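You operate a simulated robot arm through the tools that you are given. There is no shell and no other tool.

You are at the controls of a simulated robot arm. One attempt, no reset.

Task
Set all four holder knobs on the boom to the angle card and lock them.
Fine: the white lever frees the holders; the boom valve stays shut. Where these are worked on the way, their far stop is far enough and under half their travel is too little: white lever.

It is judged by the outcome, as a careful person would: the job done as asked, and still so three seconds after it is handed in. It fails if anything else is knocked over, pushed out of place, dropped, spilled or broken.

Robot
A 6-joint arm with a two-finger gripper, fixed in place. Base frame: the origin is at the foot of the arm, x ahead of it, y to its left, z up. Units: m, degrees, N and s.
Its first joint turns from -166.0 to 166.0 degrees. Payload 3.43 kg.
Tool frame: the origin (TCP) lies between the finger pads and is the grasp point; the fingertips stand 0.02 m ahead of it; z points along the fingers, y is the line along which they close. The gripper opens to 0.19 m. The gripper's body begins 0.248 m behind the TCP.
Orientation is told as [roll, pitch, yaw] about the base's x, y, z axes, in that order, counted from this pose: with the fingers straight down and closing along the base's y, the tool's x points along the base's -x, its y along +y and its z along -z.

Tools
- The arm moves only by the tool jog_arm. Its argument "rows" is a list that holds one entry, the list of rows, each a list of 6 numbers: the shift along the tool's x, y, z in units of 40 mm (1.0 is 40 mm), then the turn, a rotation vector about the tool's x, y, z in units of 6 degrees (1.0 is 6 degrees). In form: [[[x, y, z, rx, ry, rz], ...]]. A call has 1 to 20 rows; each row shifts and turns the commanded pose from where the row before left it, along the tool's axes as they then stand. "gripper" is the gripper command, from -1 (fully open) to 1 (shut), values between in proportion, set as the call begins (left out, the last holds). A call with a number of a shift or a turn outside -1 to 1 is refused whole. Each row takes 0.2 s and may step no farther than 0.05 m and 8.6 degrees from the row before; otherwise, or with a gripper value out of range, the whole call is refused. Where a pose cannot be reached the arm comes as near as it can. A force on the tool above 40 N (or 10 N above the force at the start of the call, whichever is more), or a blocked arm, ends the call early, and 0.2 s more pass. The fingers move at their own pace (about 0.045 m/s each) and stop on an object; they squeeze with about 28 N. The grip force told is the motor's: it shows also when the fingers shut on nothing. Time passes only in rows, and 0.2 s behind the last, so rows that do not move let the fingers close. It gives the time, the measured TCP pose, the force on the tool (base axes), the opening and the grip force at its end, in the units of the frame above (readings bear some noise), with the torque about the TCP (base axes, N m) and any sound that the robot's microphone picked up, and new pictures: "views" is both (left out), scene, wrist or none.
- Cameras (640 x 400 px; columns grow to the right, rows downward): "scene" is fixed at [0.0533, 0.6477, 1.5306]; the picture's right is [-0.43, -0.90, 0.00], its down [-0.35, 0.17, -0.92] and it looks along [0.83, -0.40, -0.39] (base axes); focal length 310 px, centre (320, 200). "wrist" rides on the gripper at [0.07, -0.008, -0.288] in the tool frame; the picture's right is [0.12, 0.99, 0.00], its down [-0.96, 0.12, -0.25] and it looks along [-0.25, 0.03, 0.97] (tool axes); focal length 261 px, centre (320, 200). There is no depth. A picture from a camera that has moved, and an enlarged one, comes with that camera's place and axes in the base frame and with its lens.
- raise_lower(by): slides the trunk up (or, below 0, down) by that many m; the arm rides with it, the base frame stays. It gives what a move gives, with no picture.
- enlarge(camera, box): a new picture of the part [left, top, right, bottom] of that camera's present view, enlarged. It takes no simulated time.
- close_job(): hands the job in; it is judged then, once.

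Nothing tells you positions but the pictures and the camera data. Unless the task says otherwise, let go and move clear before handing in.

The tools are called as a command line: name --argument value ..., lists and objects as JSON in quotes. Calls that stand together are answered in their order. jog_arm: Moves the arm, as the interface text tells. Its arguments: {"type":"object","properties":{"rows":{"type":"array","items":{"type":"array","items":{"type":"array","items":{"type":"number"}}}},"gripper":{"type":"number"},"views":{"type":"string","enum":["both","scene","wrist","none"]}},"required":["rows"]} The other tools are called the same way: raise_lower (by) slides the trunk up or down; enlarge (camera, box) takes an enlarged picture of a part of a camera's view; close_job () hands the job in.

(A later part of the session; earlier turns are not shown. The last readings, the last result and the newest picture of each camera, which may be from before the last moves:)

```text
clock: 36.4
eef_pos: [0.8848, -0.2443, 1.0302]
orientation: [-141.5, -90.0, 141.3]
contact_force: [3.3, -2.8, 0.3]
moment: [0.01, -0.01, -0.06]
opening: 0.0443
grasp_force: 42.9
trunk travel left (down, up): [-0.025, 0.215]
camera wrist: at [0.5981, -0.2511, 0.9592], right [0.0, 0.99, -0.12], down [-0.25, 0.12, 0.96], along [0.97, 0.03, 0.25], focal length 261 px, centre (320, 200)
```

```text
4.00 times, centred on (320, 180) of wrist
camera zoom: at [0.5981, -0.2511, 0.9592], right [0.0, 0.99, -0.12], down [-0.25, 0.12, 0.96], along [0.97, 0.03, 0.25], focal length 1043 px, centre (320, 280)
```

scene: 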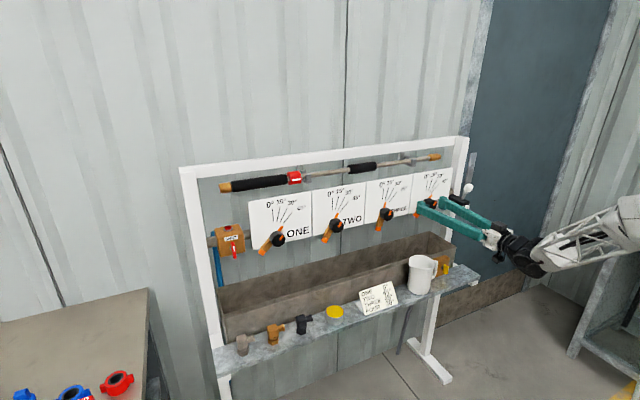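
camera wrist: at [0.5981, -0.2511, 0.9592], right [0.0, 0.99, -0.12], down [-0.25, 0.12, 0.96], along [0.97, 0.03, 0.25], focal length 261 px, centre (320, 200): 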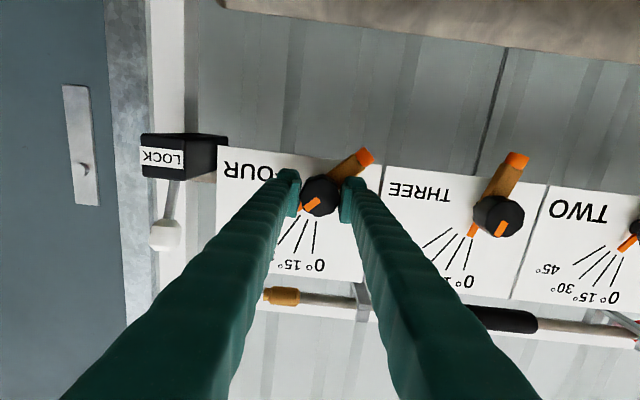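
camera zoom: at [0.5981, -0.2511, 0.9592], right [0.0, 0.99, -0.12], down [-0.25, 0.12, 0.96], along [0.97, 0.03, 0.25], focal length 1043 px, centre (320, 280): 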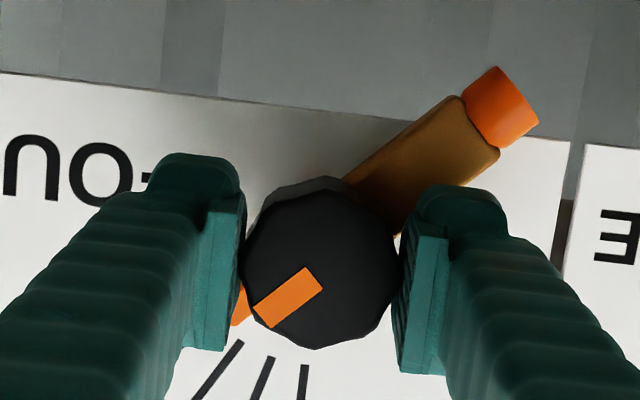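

The grip is good with almost no side load. I'll turn FOUR by -15° (45° to 30°) in small steps.

jog_arm --rows '[[[0, 0, 0, 0, 0, -0.4], [0, 0, 0, 0, 0, -0.4], [0, 0, 0, 0, 0, -0.4], [0, 0, 0, 0, 0, -0.4], [0, 0, 0, 0, 0, -0.4], [0, 0, 0, 0, 0, -0.4], [0, 0, 0, 0, 0, -0.1]]]' --views "wrist"

enlarge --camera "wrist" --box '[240, 130, 400, 230]'

enlarge --camera "scene" --box '[400, 170, 460, 230]'

```text
clock: 38.0
eef_pos: [0.8842, -0.245, 1.0304]
orientation: [-90.3, -74.9, 90.1]
contact_force: [13.7, -15.8, 12.9]
moment: [0.01, -0.18, -0.07]
opening: 0.0446
grasp_force: 45.0
trunk travel left (down, up): [-0.025, 0.215]
camera wrist: at [0.5979, -0.2688, 0.9636], right [0.0, 0.93, -0.37], down [-0.25, 0.36, 0.9], along [0.97, 0.09, 0.23], focal length 261 px, centre (320, 200)
```

wrist: 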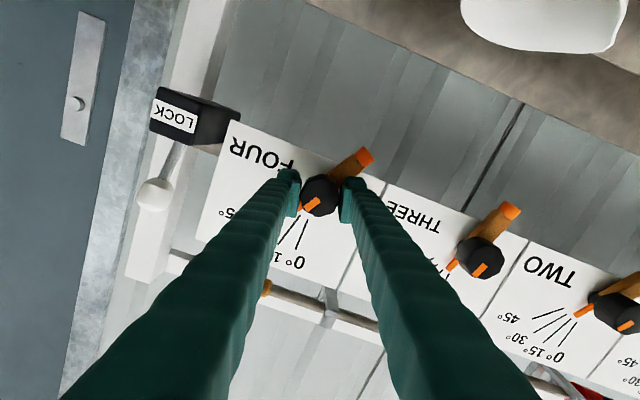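

```text
4.00 times, centred on (320, 180) of wrist
camera zoom: at [0.5979, -0.2688, 0.9636], right [0.0, 0.93, -0.37], down [-0.25, 0.36, 0.9], along [0.97, 0.09, 0.23], focal length 1043 px, centre (320, 280)
```

zoom: 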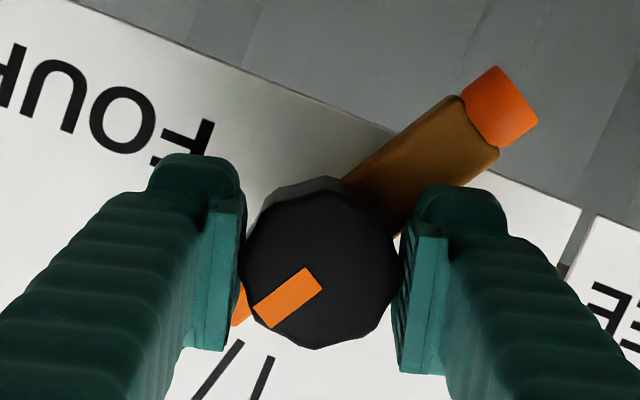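

```text
6.67 times, centred on (430, 200) of scene
camera zoom: at [0.0533, 0.6477, 1.5306], right [-0.43, -0.9, 0.0], down [-0.35, 0.17, -0.92], along [0.83, -0.4, -0.39], focal length 2067 px, centre (-413, 200)
```

zoom: 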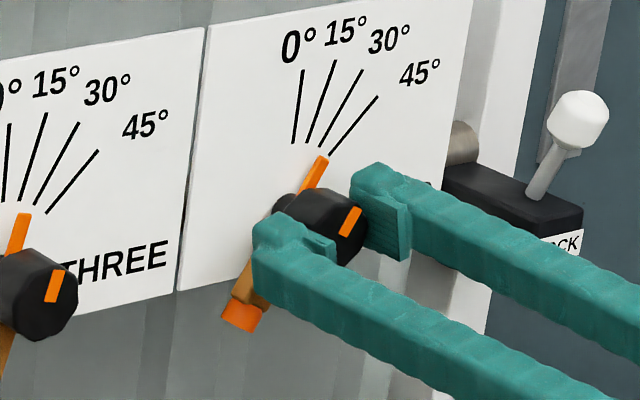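

FOUR turned with the gripper with negligible torque, so the holders really are free. I'll release and measure.

jog_arm --rows '[[[0, 0, 0, 0, 0, 0], [0, 0, 0, 0, 0, 0], [0, 0, 0, 0, 0, 0], [0, 0, 0, 0, 0, 0], [0, 0, -0.6, 0, 0, 0], [0, 0, -0.9, 0, 0, 0]]]' --gripper 0.1 --views "wrist"

enlarge --camera "wrist" --box '[280, 150, 360, 200]'

enlarge --camera "wrist" --box '[294, 172, 334, 197]'

enlarge --camera "scene" --box '[410, 170, 450, 220]'

```text
clock: 39.4
eef_pos: [0.8255, -0.2431, 1.0302]
orientation: [-90.0, -75.0, 90.0]
contact_force: [0.5, -1.0, 0.2]
moment: [-0.02, -0.12, 0.04]
opening: 0.0855
grasp_force: 0.1
trunk travel left (down, up): [-0.025, 0.215]
camera wrist: at [0.539, -0.2674, 0.9627], right [0.0, 0.93, -0.37], down [-0.25, 0.36, 0.9], along [0.97, 0.09, 0.23], focal length 261 px, centre (320, 200)
```

wrist: 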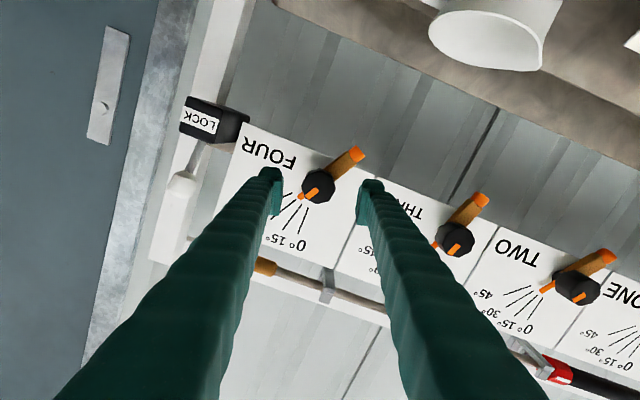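

```text
8.00 times, centred on (320, 175) of wrist
camera zoom: at [0.539, -0.2674, 0.9627], right [0.0, 0.93, -0.37], down [-0.25, 0.36, 0.9], along [0.97, 0.09, 0.23], focal length 2085 px, centre (320, 400)
```

zoom: 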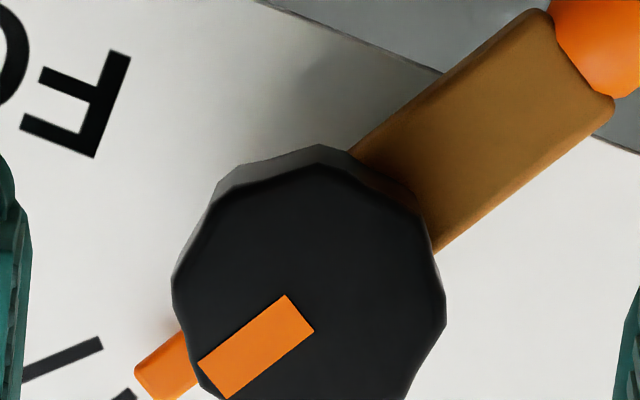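

```text
16.00 times, centred on (314, 184) of wrist
camera zoom: at [0.539, -0.2674, 0.9627], right [0.0, 0.93, -0.37], down [-0.25, 0.36, 0.9], along [0.97, 0.09, 0.23], focal length 4170 px, centre (416, 448)
```

zoom: 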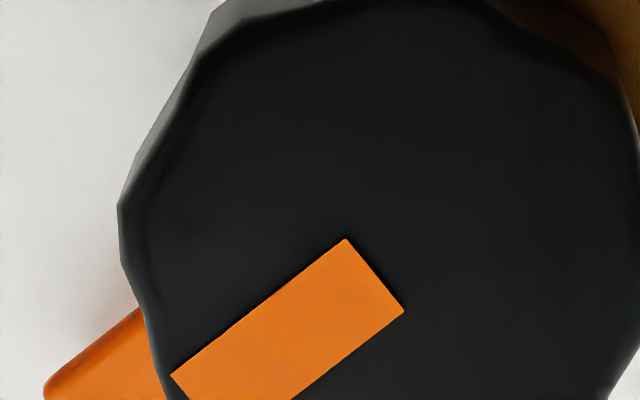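

```text
8.00 times, centred on (430, 195) of scene
camera zoom: at [0.0533, 0.6477, 1.5306], right [-0.43, -0.9, 0.0], down [-0.35, 0.17, -0.92], along [0.83, -0.4, -0.39], focal length 2480 px, centre (-560, 240)
```

zoom: 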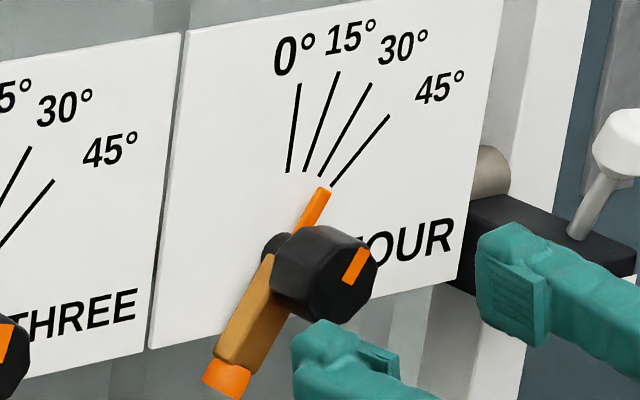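

jog_arm --rows '[[[0, 0, -0.3, 0, 0, 0.8], [0, 0, -0.3, 0, 0, 0.9], [0, 0, 0, 0, 0, 0.8], [0, 0, 0, 0, 0, 0]]]' --views "wrist"

enlarge --camera "wrist" --box '[294, 172, 334, 197]'

enlarge --camera "wrist" --box '[280, 160, 340, 220]'

```text
clock: 40.4
eef_pos: [0.8002, -0.2432, 1.0303]
orientation: [154.9, -90.0, -155.0]
contact_force: [0.0, -0.4, 0.7]
moment: [0.01, 0.03, 0.0]
opening: 0.0854
grasp_force: 0.0
trunk travel left (down, up): [-0.025, 0.215]
camera wrist: at [0.5136, -0.2496, 0.9588], right [0.0, 0.99, -0.12], down [-0.25, 0.12, 0.96], along [0.97, 0.03, 0.25], focal length 261 px, centre (320, 200)
```

wrist: 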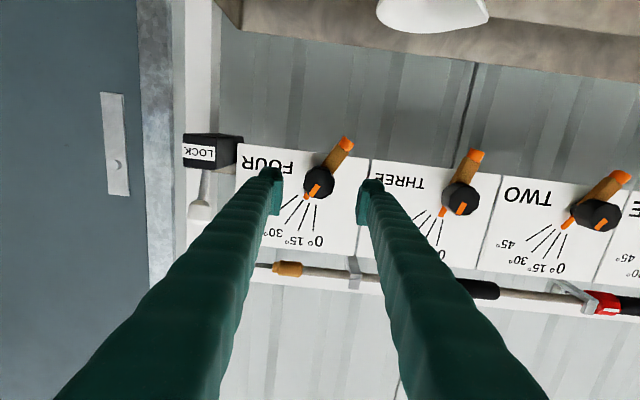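

```text
16.00 times, centred on (314, 184) of wrist
camera zoom: at [0.5136, -0.2496, 0.9588], right [0.0, 0.99, -0.12], down [-0.25, 0.12, 0.96], along [0.97, 0.03, 0.25], focal length 4170 px, centre (416, 448)
```

zoom: 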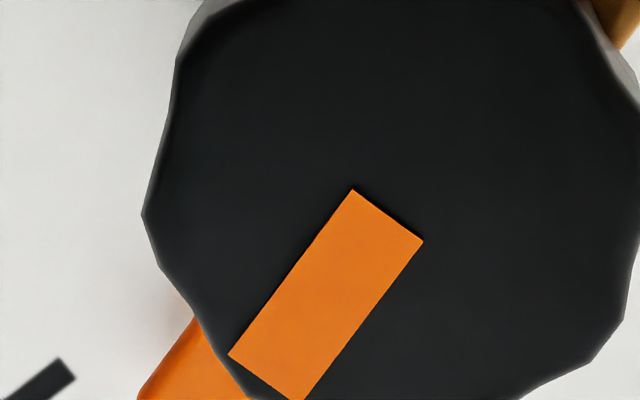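

```text
6.67 times, centred on (310, 190) of wrist
camera zoom: at [0.5136, -0.2496, 0.9588], right [0.0, 0.99, -0.12], down [-0.25, 0.12, 0.96], along [0.97, 0.03, 0.25], focal length 1738 px, centre (387, 267)
```

zoom: 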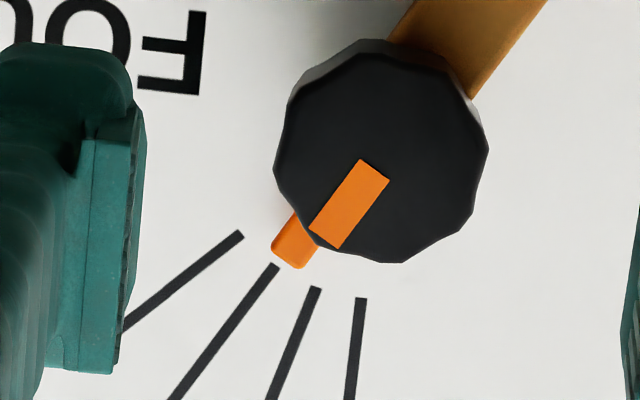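

FOUR now reads about 29.5–30°, on its 30° mark. Next I'll slide left to knob THREE at y≈-0.029.

jog_arm --rows '[[[0, 0.9, 0, 0, 0, 0], [0, 0.9, 0, 0, 0, 0], [0, 0.9, 0, 0, 0, 0], [0, 0.9, 0, 0, 0, 0], [0, 0.9, 0, 0, 0, 0], [0, 0.85, 0, 0, 0, 0], [0, 0, 0, 0, 0, 0]]]'

enlarge --camera "wrist" --box '[240, 130, 400, 230]'

enlarge --camera "wrist" --box '[294, 172, 334, 197]'

```text
clock: 42.0
eef_pos: [0.7989, -0.0551, 1.0261]
orientation: [-14.3, -89.8, 15.2]
contact_force: [-0.4, -0.3, -0.2]
moment: [0.01, 0.03, 0.04]
opening: 0.0853
grasp_force: 0.0
out of reach, approached as far as the arm can: row 6
trunk travel left (down, up): [-0.025, 0.215]
camera wrist: at [0.5119, -0.0665, 0.9556], right [-0.01, 0.99, -0.12], down [-0.25, 0.11, 0.96], along [0.97, 0.04, 0.24], focal length 261 px, centre (320, 200)
```

scene: 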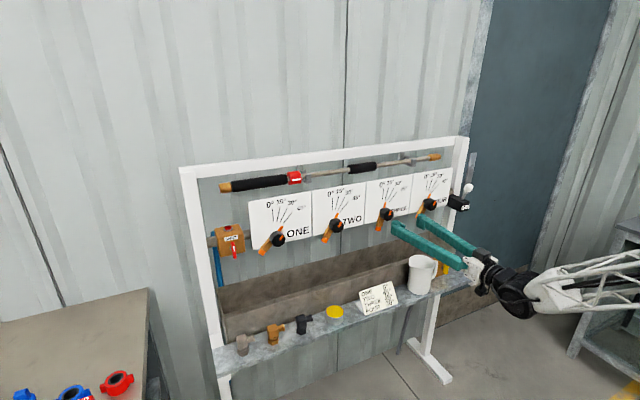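
wrist: 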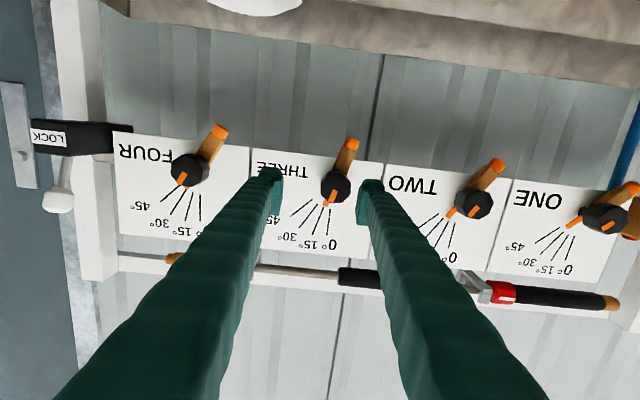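

```text
4.00 times, centred on (320, 180) of wrist
camera zoom: at [0.5119, -0.0665, 0.9556], right [-0.01, 0.99, -0.12], down [-0.25, 0.11, 0.96], along [0.97, 0.04, 0.24], focal length 1043 px, centre (320, 280)
```

zoom: 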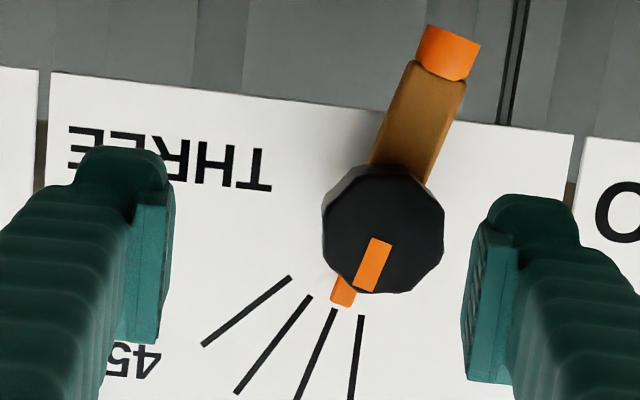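

```text
16.00 times, centred on (314, 184) of wrist
camera zoom: at [0.5119, -0.0665, 0.9556], right [-0.01, 0.99, -0.12], down [-0.25, 0.11, 0.96], along [0.97, 0.04, 0.24], focal length 4170 px, centre (416, 448)
```

zoom: 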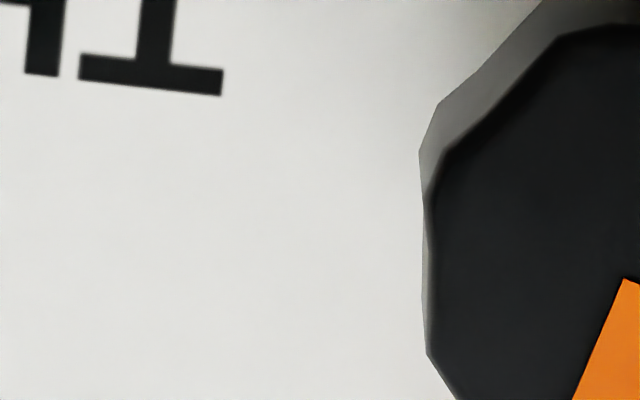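

That point was slightly out of reach this close to the base, so I'll go forward first and then finish the sideways move and trim the small yaw.

jog_arm --rows '[[[0, 0, 0.5, 0, 0, 0], [0, 0, 0.5, 0.1, 0, 0], [-0.05, 0.35, 0, 0, 0, 0], [-0.05, 0.3, 0, 0, 0, 0], [0, 0, 0, 0, 0, 0]]]'

enlarge --camera "wrist" --box '[240, 130, 400, 230]'

enlarge --camera "wrist" --box '[300, 180, 340, 205]'

```text
clock: 43.2
eef_pos: [0.83, -0.0706, 1.0383]
orientation: [-18.5, -89.9, 18.4]
contact_force: [-0.2, 0.1, 0.2]
moment: [0.02, 0.05, -0.02]
opening: 0.0857
grasp_force: 0.1
out of reach, approached as far as the arm can: row 1, 2, 3, 4
trunk travel left (down, up): [-0.025, 0.215]
camera wrist: at [0.5441, -0.0778, 0.9677], right [0.0, 0.99, -0.12], down [-0.25, 0.12, 0.96], along [0.97, 0.03, 0.24], focal length 261 px, centre (320, 200)
```

scene: 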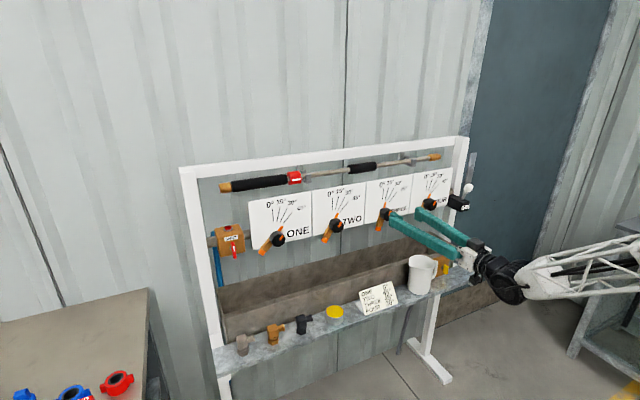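
wrist: 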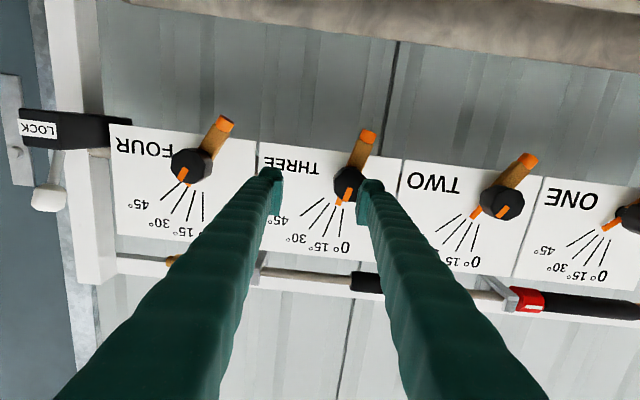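

```text
4.00 times, centred on (320, 180) of wrist
camera zoom: at [0.5441, -0.0778, 0.9677], right [0.0, 0.99, -0.12], down [-0.25, 0.12, 0.96], along [0.97, 0.03, 0.24], focal length 1043 px, centre (320, 280)
```

zoom: 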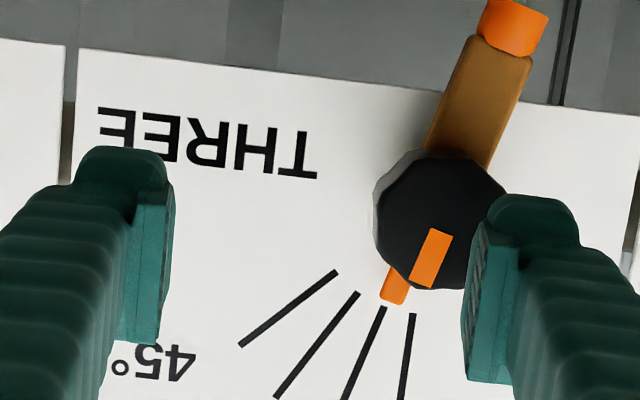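

```text
16.00 times, centred on (320, 192) of wrist
camera zoom: at [0.5441, -0.0778, 0.9677], right [0.0, 0.99, -0.12], down [-0.25, 0.12, 0.96], along [0.97, 0.03, 0.24], focal length 4170 px, centre (320, 320)
```

zoom: 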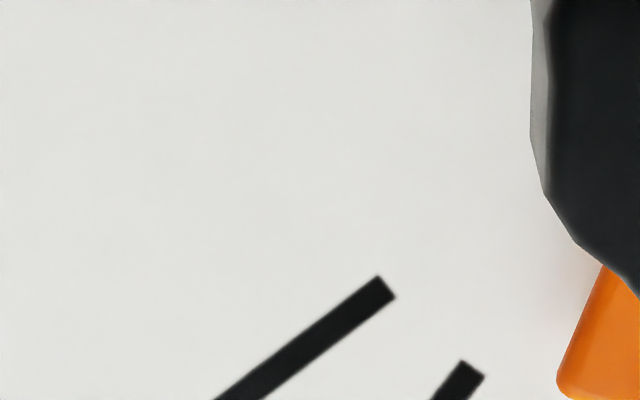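

The arm appears to hit a wrist-roll limit near y≈-0.07, because an earlier pitch-up took the flipped wrist branch. I'll back away, pitch down to unwind, centre on y=0 and pitch up in the arm's own plane to get the better branch.

jog_arm --rows '[[[0, -0.6, -0.5, 0, 0, 0], [0, -0.8, -0.5, 0, 0, 0], [-0.5, -0.8, -0.3, 0, 0, 0], [-0.6, -0.6, 0, 0, 0, 0], [-0.6, 0, 0, 0, 0, 0]]]' --gripper 0.1 --views "none"

jog_arm --rows '[[[0, 0, 0, 0, 1, 0], [0, 0, 0, 0, 1, 0], [0, 0, 0, 0, 1, 0], [0, 0, 0, 0, 1, 0], [0, 0, 0, 0, 1, 0], [0, 0, 0, 0, 1, 0], [0, 0, 0, 0, 1, 0], [0, 0, 0, 0, 1, 0]]]'

```text
clock: 44.4
eef_pos: [0.7781, -0.1826, 1.1061]
orientation: [-138.9, -90.0, 138.2]
contact_force: [0.3, 0.0, -1.0]
moment: [-0.02, -0.03, 0.05]
opening: 0.0854
grasp_force: 0.0
trunk travel left (down, up): [-0.025, 0.215]
```

```text
clock: 46.2
eef_pos: [0.777, -0.182, 1.1052]
orientation: [-0.1, -42.0, -0.7]
contact_force: [0.5, 0.2, 0.7]
moment: [-0.03, 0.0, -0.05]
opening: 0.0854
grasp_force: 0.0
trunk travel left (down, up): [-0.025, 0.215]
camera wrist: at [0.5324, -0.1858, 1.2724], right [-0.07, 0.99, -0.08], down [0.55, 0.11, 0.83], along [0.83, 0.02, -0.56], focal length 261 px, centre (320, 200)
```

scene: 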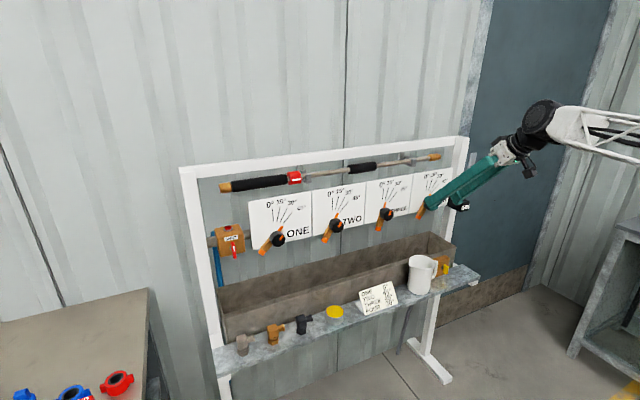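
wrist: 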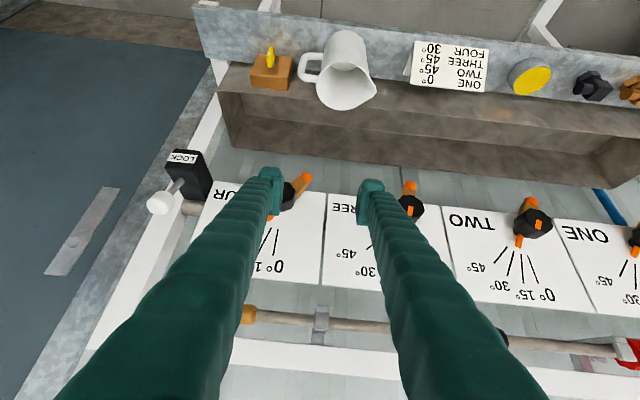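

jog_arm --rows '[[[0, 0.91, 0, 0, 0, 0], [0, 0.91, 0, 0, 0, 0], [0, 0.91, 0, 0, 0, 0], [0, 0.91, 0, 0, 0, 0], [0, 0.91, 0, 0, 0, 0], [0, 0, 0, 0, 0, 0]]]' --views "none"

```text
clock: 47.6
eef_pos: [0.7799, -0.0002, 1.1033]
orientation: [-0.1, -42.1, -0.7]
contact_force: [-0.3, -0.2, -0.6]
moment: [0.01, -0.01, -0.01]
opening: 0.0857
grasp_force: 0.1
trunk travel left (down, up): [-0.025, 0.215]
```

jog_arm --rows '[[[0, 0, 0, -0.078, 0, -0.087], [0, 0, 0, 0, -1, 0], [0, 0, 0, 0, -1, 0], [0, 0, 0, 0, -1, 0], [0, 0, 0, 0, -1, 0], [0, 0, 0, 0, -1, 0], [0, 0, 0, 0, -1, 0], [0, 0, 0, 0, -1, 0], [0, 0, 0, 0, -1, 0], [0, 0, 0, 0, 0, 0]]]'

```text
clock: 49.8
eef_pos: [0.779, -0.0003, 1.1054]
orientation: [-153.8, -89.9, 153.7]
contact_force: [-0.1, -0.6, 1.3]
moment: [-0.01, -0.03, 0.03]
opening: 0.0853
grasp_force: 0.0
trunk travel left (down, up): [-0.025, 0.215]
camera wrist: at [0.4929, -0.0067, 1.0341], right [0.0, 0.99, -0.12], down [-0.25, 0.12, 0.96], along [0.97, 0.03, 0.25], focal length 261 px, centre (320, 200)
```

scene: 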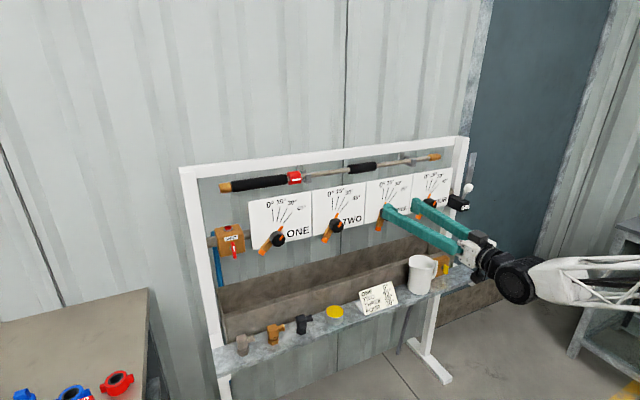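
wrist: 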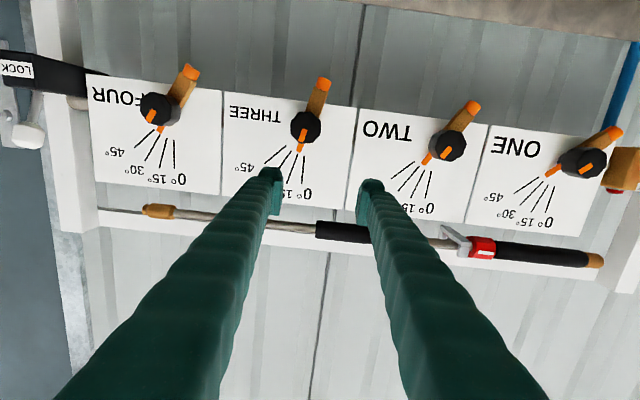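

The in-plane pitch-up worked. Now I'll go down to knob THREE's height and centre on it.

jog_arm --rows '[[[0.6, -0.25, 0.2, 0, 0, 0], [0.6, -0.25, 0.2, 0, 0, 0], [0.68, -0.22, 0.1, 0, 0, 0], [0, 0, 0, 0, 0, 0]]]' --views "wrist"

enlarge --camera "wrist" --box '[240, 130, 400, 230]'

enlarge --camera "wrist" --box '[300, 172, 340, 197]'

```text
clock: 50.8
eef_pos: [0.8011, -0.0299, 1.0309]
orientation: [-135.9, -89.9, 135.8]
contact_force: [-0.2, 0.6, 0.6]
moment: [0.01, -0.03, -0.03]
opening: 0.0855
grasp_force: 0.0
trunk travel left (down, up): [-0.025, 0.215]
camera wrist: at [0.513, -0.0363, 0.9598], right [0.0, 0.99, -0.12], down [-0.25, 0.12, 0.96], along [0.97, 0.03, 0.25], focal length 261 px, centre (320, 200)
```

wrist: 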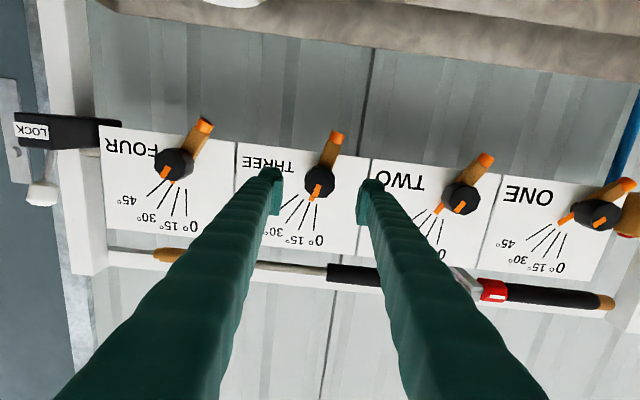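

```text
4.00 times, centred on (320, 180) of wrist
camera zoom: at [0.513, -0.0363, 0.9598], right [0.0, 0.99, -0.12], down [-0.25, 0.12, 0.96], along [0.97, 0.03, 0.25], focal length 1043 px, centre (320, 280)
```

zoom: 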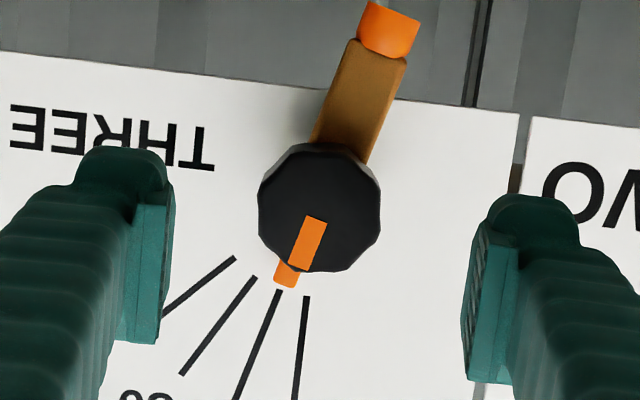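

```text
16.00 times, centred on (320, 184) of wrist
camera zoom: at [0.513, -0.0363, 0.9598], right [0.0, 0.99, -0.12], down [-0.25, 0.12, 0.96], along [0.97, 0.03, 0.25], focal length 4170 px, centre (320, 448)
```

zoom: 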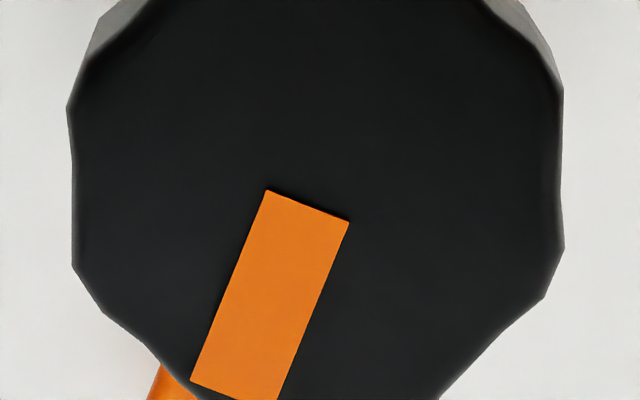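

THREE reads about 15°, so it needs +30°. I'm centred on it and will move in and grip.

jog_arm --rows '[[[0, 0.01, 0.7, 0, 0, 0], [0, 0, 0.7, 0, 0, 0], [0, 0, 0.69, 0, 0, 0], [0, 0, 0, 0, 0, 0]]]' --views "wrist"

enlarge --camera "wrist" --box '[240, 130, 400, 230]'

enlarge --camera "scene" --box '[355, 185, 415, 245]'

```text
clock: 51.8
eef_pos: [0.8846, -0.0293, 1.0311]
orientation: [-138.5, -89.9, 138.4]
contact_force: [-0.2, -0.2, -0.2]
moment: [0.01, 0.02, -0.05]
opening: 0.0853
grasp_force: 0.1
trunk travel left (down, up): [-0.025, 0.215]
camera wrist: at [0.5977, -0.0362, 0.9604], right [0.0, 0.99, -0.12], down [-0.25, 0.12, 0.96], along [0.97, 0.03, 0.25], focal length 261 px, centre (320, 200)
```

wrist: 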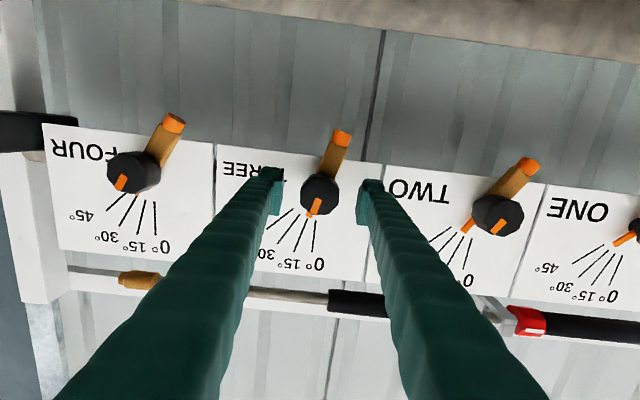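

```text
4.00 times, centred on (320, 180) of wrist
camera zoom: at [0.5977, -0.0362, 0.9604], right [0.0, 0.99, -0.12], down [-0.25, 0.12, 0.96], along [0.97, 0.03, 0.25], focal length 1043 px, centre (320, 280)
```

zoom: 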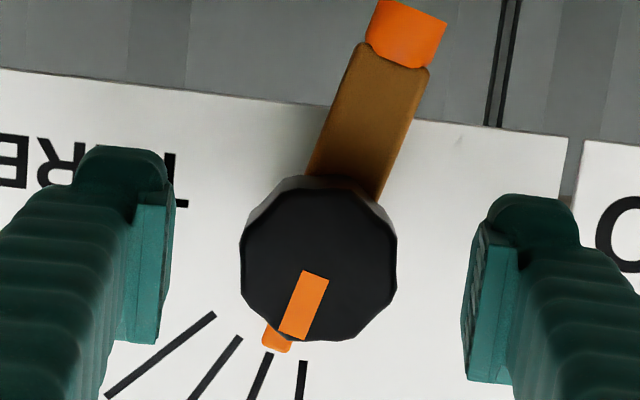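

```text
6.67 times, centred on (385, 215) of scene
camera zoom: at [0.0533, 0.6477, 1.5306], right [-0.43, -0.9, 0.0], down [-0.35, 0.17, -0.92], along [0.83, -0.4, -0.39], focal length 2067 px, centre (-113, 100)
```

zoom: 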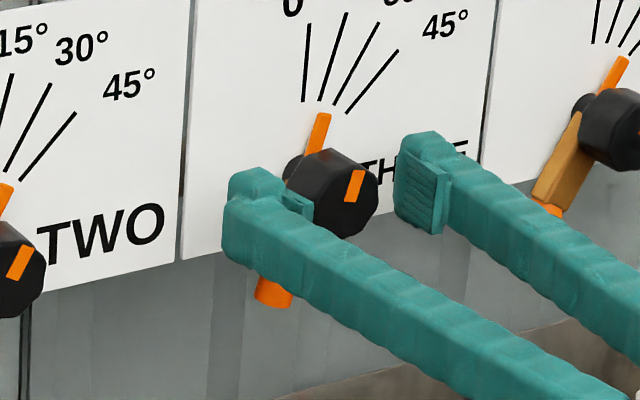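

jog_arm --rows '[[[0, 0, 0, 0, 0, 0], [0, 0, 0, 0, 0, 0], [0, 0, 0, 0, 0, 0], [0, 0, 0, 0, 0, 0]]]' --gripper 1 --views "none"

```text
clock: 52.8
eef_pos: [0.8846, -0.0303, 1.0314]
orientation: [-142.9, -90.0, 142.8]
contact_force: [1.7, -3.6, -0.4]
moment: [-0.02, 0.0, -0.05]
opening: 0.044
grasp_force: 42.1
trunk travel left (down, up): [-0.025, 0.215]
```

jog_arm --rows '[[[0, 0, 0, 0, 0, 0.4], [0, 0, 0, 0, 0, 0.4], [0, 0, 0, 0, 0, 0.4], [0, 0, 0, 0, 0, 0.4], [0, 0, 0, 0, 0, 0.4], [0, 0, 0, 0, 0, 0.4], [0, 0, 0, 0, 0, 0.4], [0, 0, 0, 0, 0, 0.4], [0, 0, 0, 0, 0, 0.4], [0, 0, 0, 0, 0, 0.4], [0, 0, 0, 0, 0, 0.4], [0, 0, 0, 0, 0, 0.4], [0, 0, 0, 0, 0, 0.2]]]' --views "wrist"

enlarge --camera "wrist" --box '[240, 130, 400, 230]'

enlarge --camera "scene" --box '[355, 185, 415, 245]'

```text
clock: 55.6
eef_pos: [0.884, -0.0307, 1.0308]
orientation: [90.2, -60.0, -90.2]
contact_force: [27.5, -22.6, 14.5]
moment: [-0.07, -0.22, -0.3]
opening: 0.044
grasp_force: 44.7
trunk travel left (down, up): [-0.025, 0.215]
camera wrist: at [0.5972, -0.0004, 0.965], right [0.0, 0.92, 0.39], down [-0.25, -0.38, 0.89], along [0.97, -0.1, 0.23], focal length 261 px, centre (320, 200)
```

wrist: 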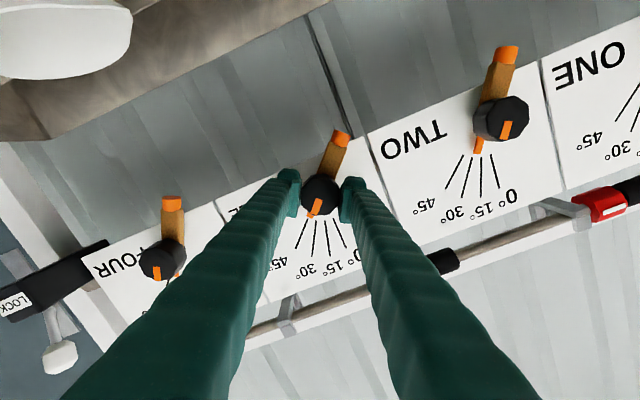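

```text
4.00 times, centred on (320, 180) of wrist
camera zoom: at [0.5972, -0.0004, 0.965], right [0.0, 0.92, 0.39], down [-0.25, -0.38, 0.89], along [0.97, -0.1, 0.23], focal length 1043 px, centre (320, 280)
```

zoom: 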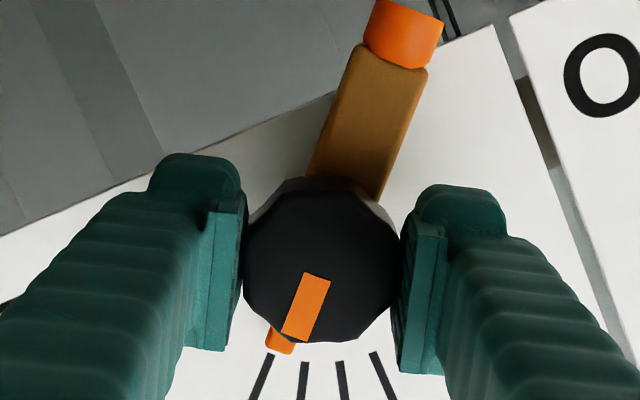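

```text
6.67 times, centred on (385, 215) of scene
camera zoom: at [0.0533, 0.6477, 1.5306], right [-0.43, -0.9, 0.0], down [-0.35, 0.17, -0.92], along [0.83, -0.4, -0.39], focal length 2067 px, centre (-113, 100)
```

zoom: 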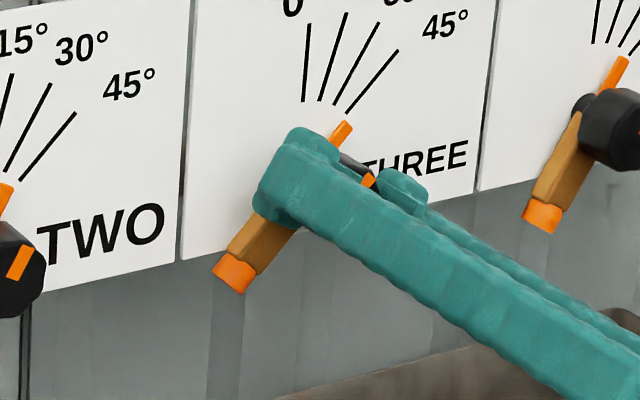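

THREE followed the full 30°. Releasing, backing off and rotating back to measure.

jog_arm --rows '[[[0, 0, 0, 0, 0, 0], [0, 0, 0, 0, 0, 0], [0, 0, 0, 0, 0, 0], [0, 0, 0, 0, 0, 0], [0, 0, -0.6, 0, 0, 0], [0, 0, -0.8, 0, 0, 0], [0, 0, -0.5, 0, 0, -1], [0, 0, -0.2, 0, 0, -1], [0, 0, 0, 0, 0, -1], [0, 0, 0, 0, 0, -1], [0, 0, 0, 0, 0, -1], [0, 0, 0, 0, 0, 0]]]' --gripper 0.1 --views "wrist"

enlarge --camera "wrist" --box '[294, 172, 334, 197]'

enlarge --camera "wrist" --box '[280, 160, 340, 220]'

enlarge --camera "wrist" --box '[160, 160, 200, 185]'

```text
clock: 58.2
eef_pos: [0.8, -0.0289, 1.0301]
orientation: [-107.4, -89.9, 107.3]
contact_force: [-0.7, -0.6, 0.9]
moment: [0.01, 0.0, 0.03]
opening: 0.0855
grasp_force: 0.1
trunk travel left (down, up): [-0.025, 0.215]
camera wrist: at [0.5125, -0.0356, 0.9598], right [0.0, 0.99, -0.12], down [-0.25, 0.12, 0.96], along [0.97, 0.03, 0.25], focal length 261 px, centre (320, 200)
```

wrist: 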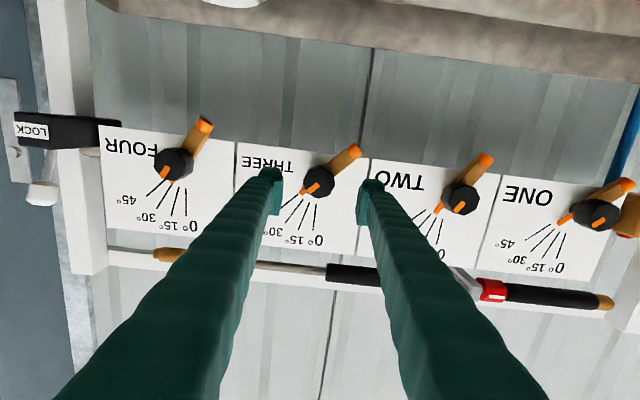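

```text
16.00 times, centred on (314, 184) of wrist
camera zoom: at [0.5125, -0.0356, 0.9598], right [0.0, 0.99, -0.12], down [-0.25, 0.12, 0.96], along [0.97, 0.03, 0.25], focal length 4170 px, centre (416, 448)
```

zoom: 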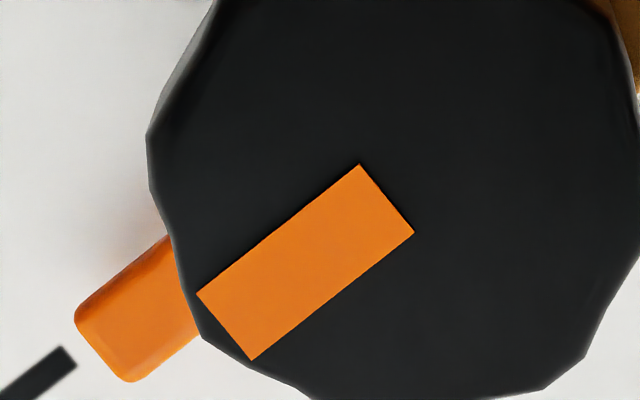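

```text
6.67 times, centred on (310, 190) of wrist
camera zoom: at [0.5125, -0.0356, 0.9598], right [0.0, 0.99, -0.12], down [-0.25, 0.12, 0.96], along [0.97, 0.03, 0.25], focal length 1738 px, centre (387, 267)
```

zoom: 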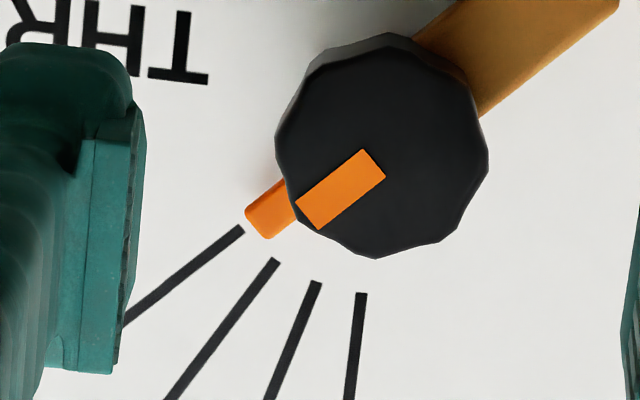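

```text
16.00 times, centred on (180, 172) of wrist
camera zoom: at [0.5125, -0.0356, 0.9598], right [0.0, 0.99, -0.12], down [-0.25, 0.12, 0.96], along [0.97, 0.03, 0.25], focal length 4170 px, centre (2560, 640)
```

zoom: 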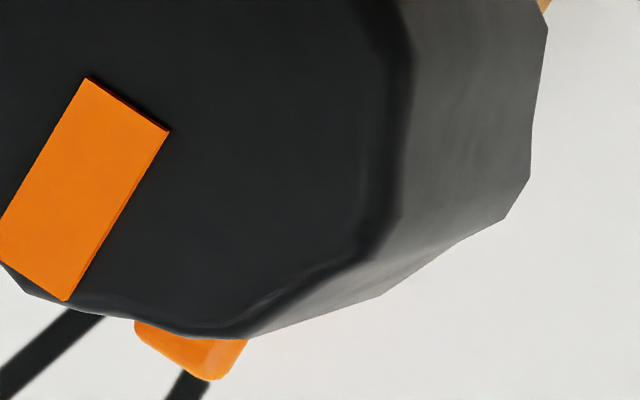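

THREE reads about 44.5–45° and FOUR still about 30°. Next is knob TWO at y≈0.185.

jog_arm --rows '[[[0, 0.893, 0, 0, 0, 0], [0, 0.893, 0, 0, 0, 0], [0, 0.893, 0, 0, 0, 0], [0, 0.893, 0, 0, 0, 0], [0, 0.893, 0, 0, 0, 0], [0, 0.893, 0, 0, 0, 0], [0, 0, 0, 0, 0, 0]]]'

enlarge --camera "wrist" --box '[240, 130, 400, 230]'

enlarge --camera "wrist" --box '[294, 172, 334, 197]'

```text
clock: 59.8
eef_pos: [0.7972, 0.1864, 1.0298]
orientation: [-138.1, -89.8, 138.0]
contact_force: [-0.1, 1.2, 0.5]
moment: [0.0, 0.05, -0.01]
opening: 0.0854
grasp_force: 0.0
trunk travel left (down, up): [-0.025, 0.215]
camera wrist: at [0.5112, 0.1795, 0.9587], right [0.0, 0.99, -0.12], down [-0.25, 0.12, 0.96], along [0.97, 0.03, 0.25], focal length 261 px, centre (320, 200)
```

scene: 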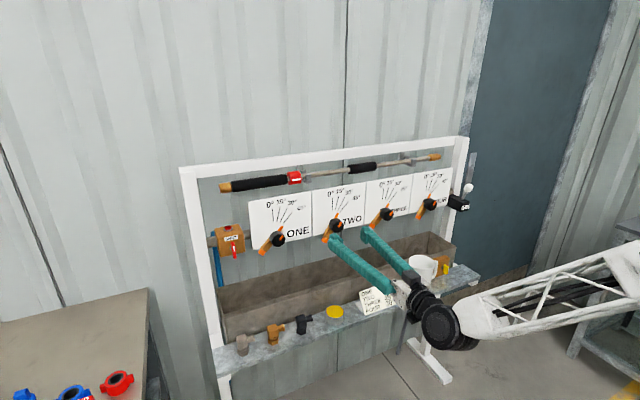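
wrist: 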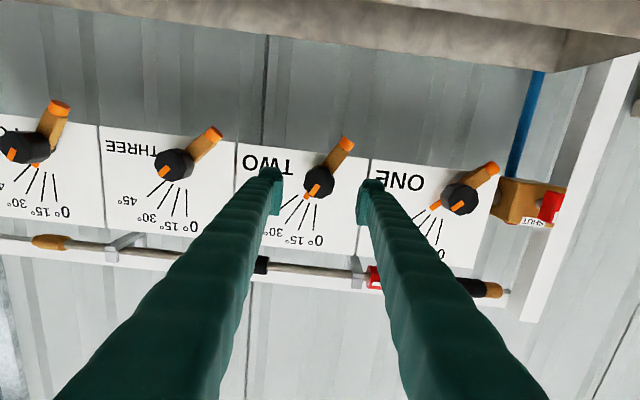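

```text
4.00 times, centred on (320, 180) of wrist
camera zoom: at [0.5112, 0.1795, 0.9587], right [0.0, 0.99, -0.12], down [-0.25, 0.12, 0.96], along [0.97, 0.03, 0.25], focal length 1043 px, centre (320, 280)
```

zoom: 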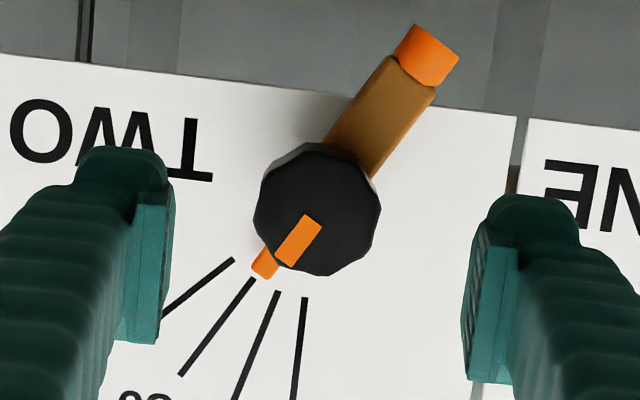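

```text
16.00 times, centred on (314, 184) of wrist
camera zoom: at [0.5112, 0.1795, 0.9587], right [0.0, 0.99, -0.12], down [-0.25, 0.12, 0.96], along [0.97, 0.03, 0.25], focal length 4170 px, centre (416, 448)
```

zoom: 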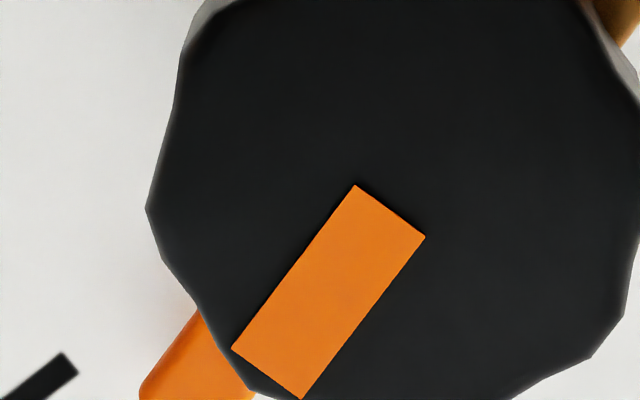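

TWO reads about 30°, so it needs +15°. Moving in.

jog_arm --rows '[[[0, -0.01, 0.73, 0, 0, 0], [0, 0, 0.73, 0, 0, 0], [0, 0, 0.73, 0, 0, 0], [0, 0, 0, 0, 0, 0]]]' --views "wrist"

enlarge --camera "wrist" --box '[240, 130, 400, 230]'

enlarge --camera "scene" --box '[305, 195, 365, 255]'

```text
clock: 60.8
eef_pos: [0.8854, 0.185, 1.0283]
orientation: [-116.2, -90.0, 116.1]
contact_force: [0.1, -0.1, -0.2]
moment: [-0.01, -0.02, 0.03]
opening: 0.0857
grasp_force: 0.1
trunk travel left (down, up): [-0.025, 0.215]
camera wrist: at [0.5986, 0.1779, 0.9582], right [0.0, 0.99, -0.12], down [-0.25, 0.12, 0.96], along [0.97, 0.03, 0.25], focal length 261 px, centre (320, 200)
```

wrist: 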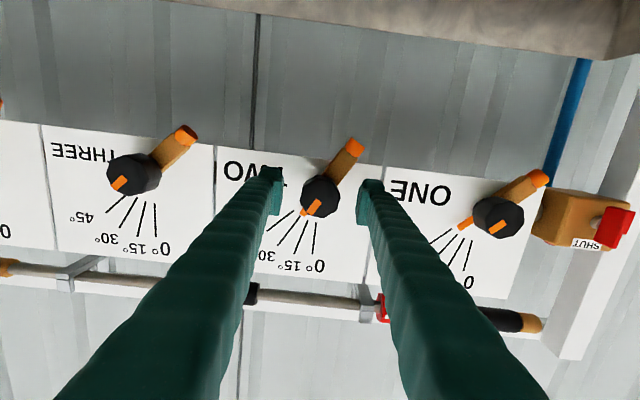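

```text
4.00 times, centred on (320, 180) of wrist
camera zoom: at [0.5986, 0.1779, 0.9582], right [0.0, 0.99, -0.12], down [-0.25, 0.12, 0.96], along [0.97, 0.03, 0.25], focal length 1043 px, centre (320, 280)
```

zoom: 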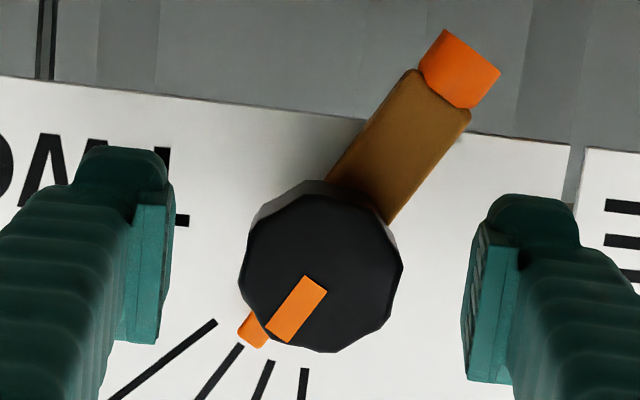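

```text
6.67 times, centred on (335, 225) of scene
camera zoom: at [0.0533, 0.6477, 1.5306], right [-0.43, -0.9, 0.0], down [-0.35, 0.17, -0.92], along [0.83, -0.4, -0.39], focal length 2067 px, centre (220, 33)
```

zoom: 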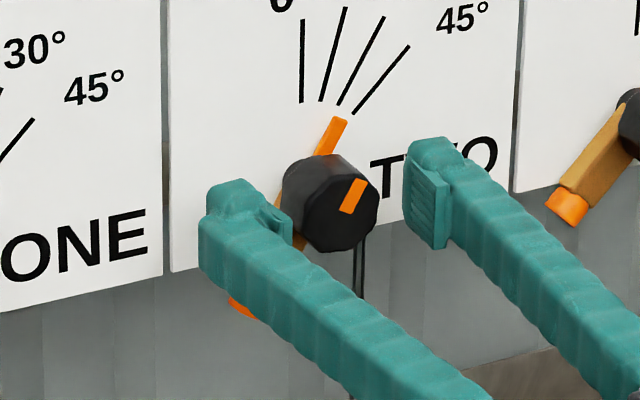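

jog_arm --rows '[[[-0.045, 0.02, 0, 0, 0, 0], [0, 0, 0, 0, 0, 0], [0, 0, 0, 0, 0, 0], [0, 0, 0, 0, 0, 0], [0, 0, 0, 0, 0, 0]]]' --gripper 1 --views "none"

```text
clock: 62.0
eef_pos: [0.8861, 0.1851, 1.0311]
orientation: [-131.8, -90.0, 131.8]
contact_force: [0.0, -2.7, 0.4]
moment: [-0.01, 0.02, -0.06]
opening: 0.0448
grasp_force: 45.2
trunk travel left (down, up): [-0.025, 0.215]
```

jog_arm --rows '[[[0, 0, 0, 0, 0, 0.4], [0, 0, 0, 0, 0, 0.4], [0, 0, 0, 0, 0, 0.4], [0, 0, 0, 0, 0, 0.4], [0, 0, 0, 0, 0, 0.4], [0, 0, 0, 0, 0, 0.4], [0, 0, 0, 0, 0, 0.13], [0, 0, 0, 0, 0, 0]]]' --views "none"

enlarge --camera "wrist" --box '[240, 130, 400, 230]'

```text
clock: 63.2
eef_pos: [0.8868, 0.1859, 1.0314]
orientation: [89.5, -78.3, -89.8]
contact_force: [-15.7, -8.9, -0.2]
moment: [-0.02, -0.08, -0.31]
opening: 0.0447
grasp_force: 45.0
trunk travel left (down, up): [-0.025, 0.215]
stopped in row 6: the force on the tool passed its limit at 43 N (the readings are from after the stop); the commanded pose is now the measured one
```

```text
4.00 times, centred on (320, 180) of wrist
camera zoom: at [0.5992, 0.1932, 0.9606], right [0.0, 1.0, 0.09], down [-0.25, -0.08, 0.97], along [0.97, -0.02, 0.24], focal length 1043 px, centre (320, 280)
```

zoom: 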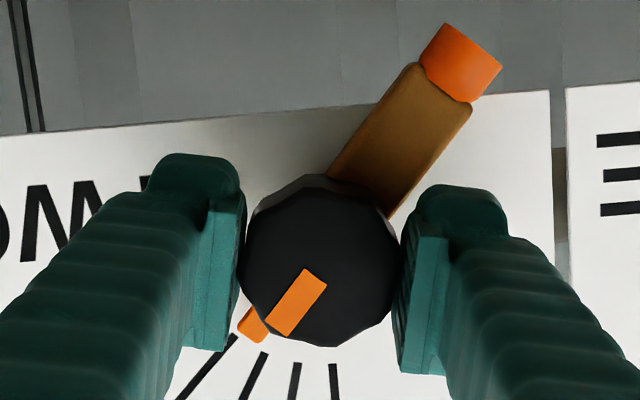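

The force limit tripped at about 11.7° of turn from small position drift while gripping rigidly. The grip still holds, so I'll finish the last few degrees gently.

jog_arm --rows '[[[0, 0, -0.01, 0, 0, 0.15], [0, 0, 0, 0, 0, 0.15], [0, 0, 0, 0, 0, 0.15], [0, 0, 0, 0, 0, 0.12], [0, 0, 0, 0, 0, 0]]]' --views "none"

enlarge --camera "wrist" --box '[240, 130, 400, 230]'

```text
clock: 64.4
eef_pos: [0.8867, 0.1838, 1.031]
orientation: [89.7, -74.8, -89.9]
contact_force: [-11.3, -24.1, -0.6]
moment: [-0.06, 0.02, -0.3]
opening: 0.0447
grasp_force: 45.5
trunk travel left (down, up): [-0.025, 0.215]
```

```text
4.00 times, centred on (320, 180) of wrist
camera zoom: at [0.5993, 0.1976, 0.961], right [0.0, 0.99, 0.15], down [-0.25, -0.14, 0.96], along [0.97, -0.04, 0.24], focal length 1043 px, centre (320, 280)
```

zoom: 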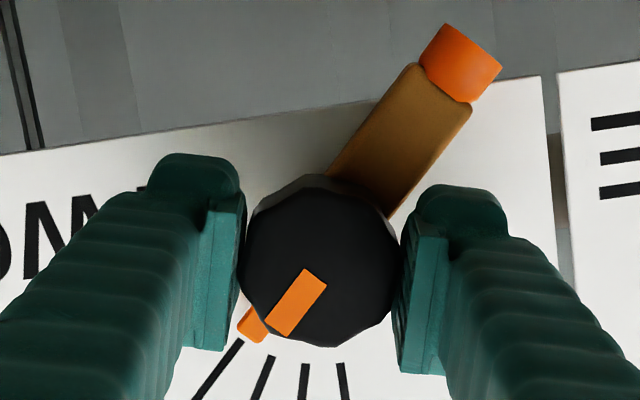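

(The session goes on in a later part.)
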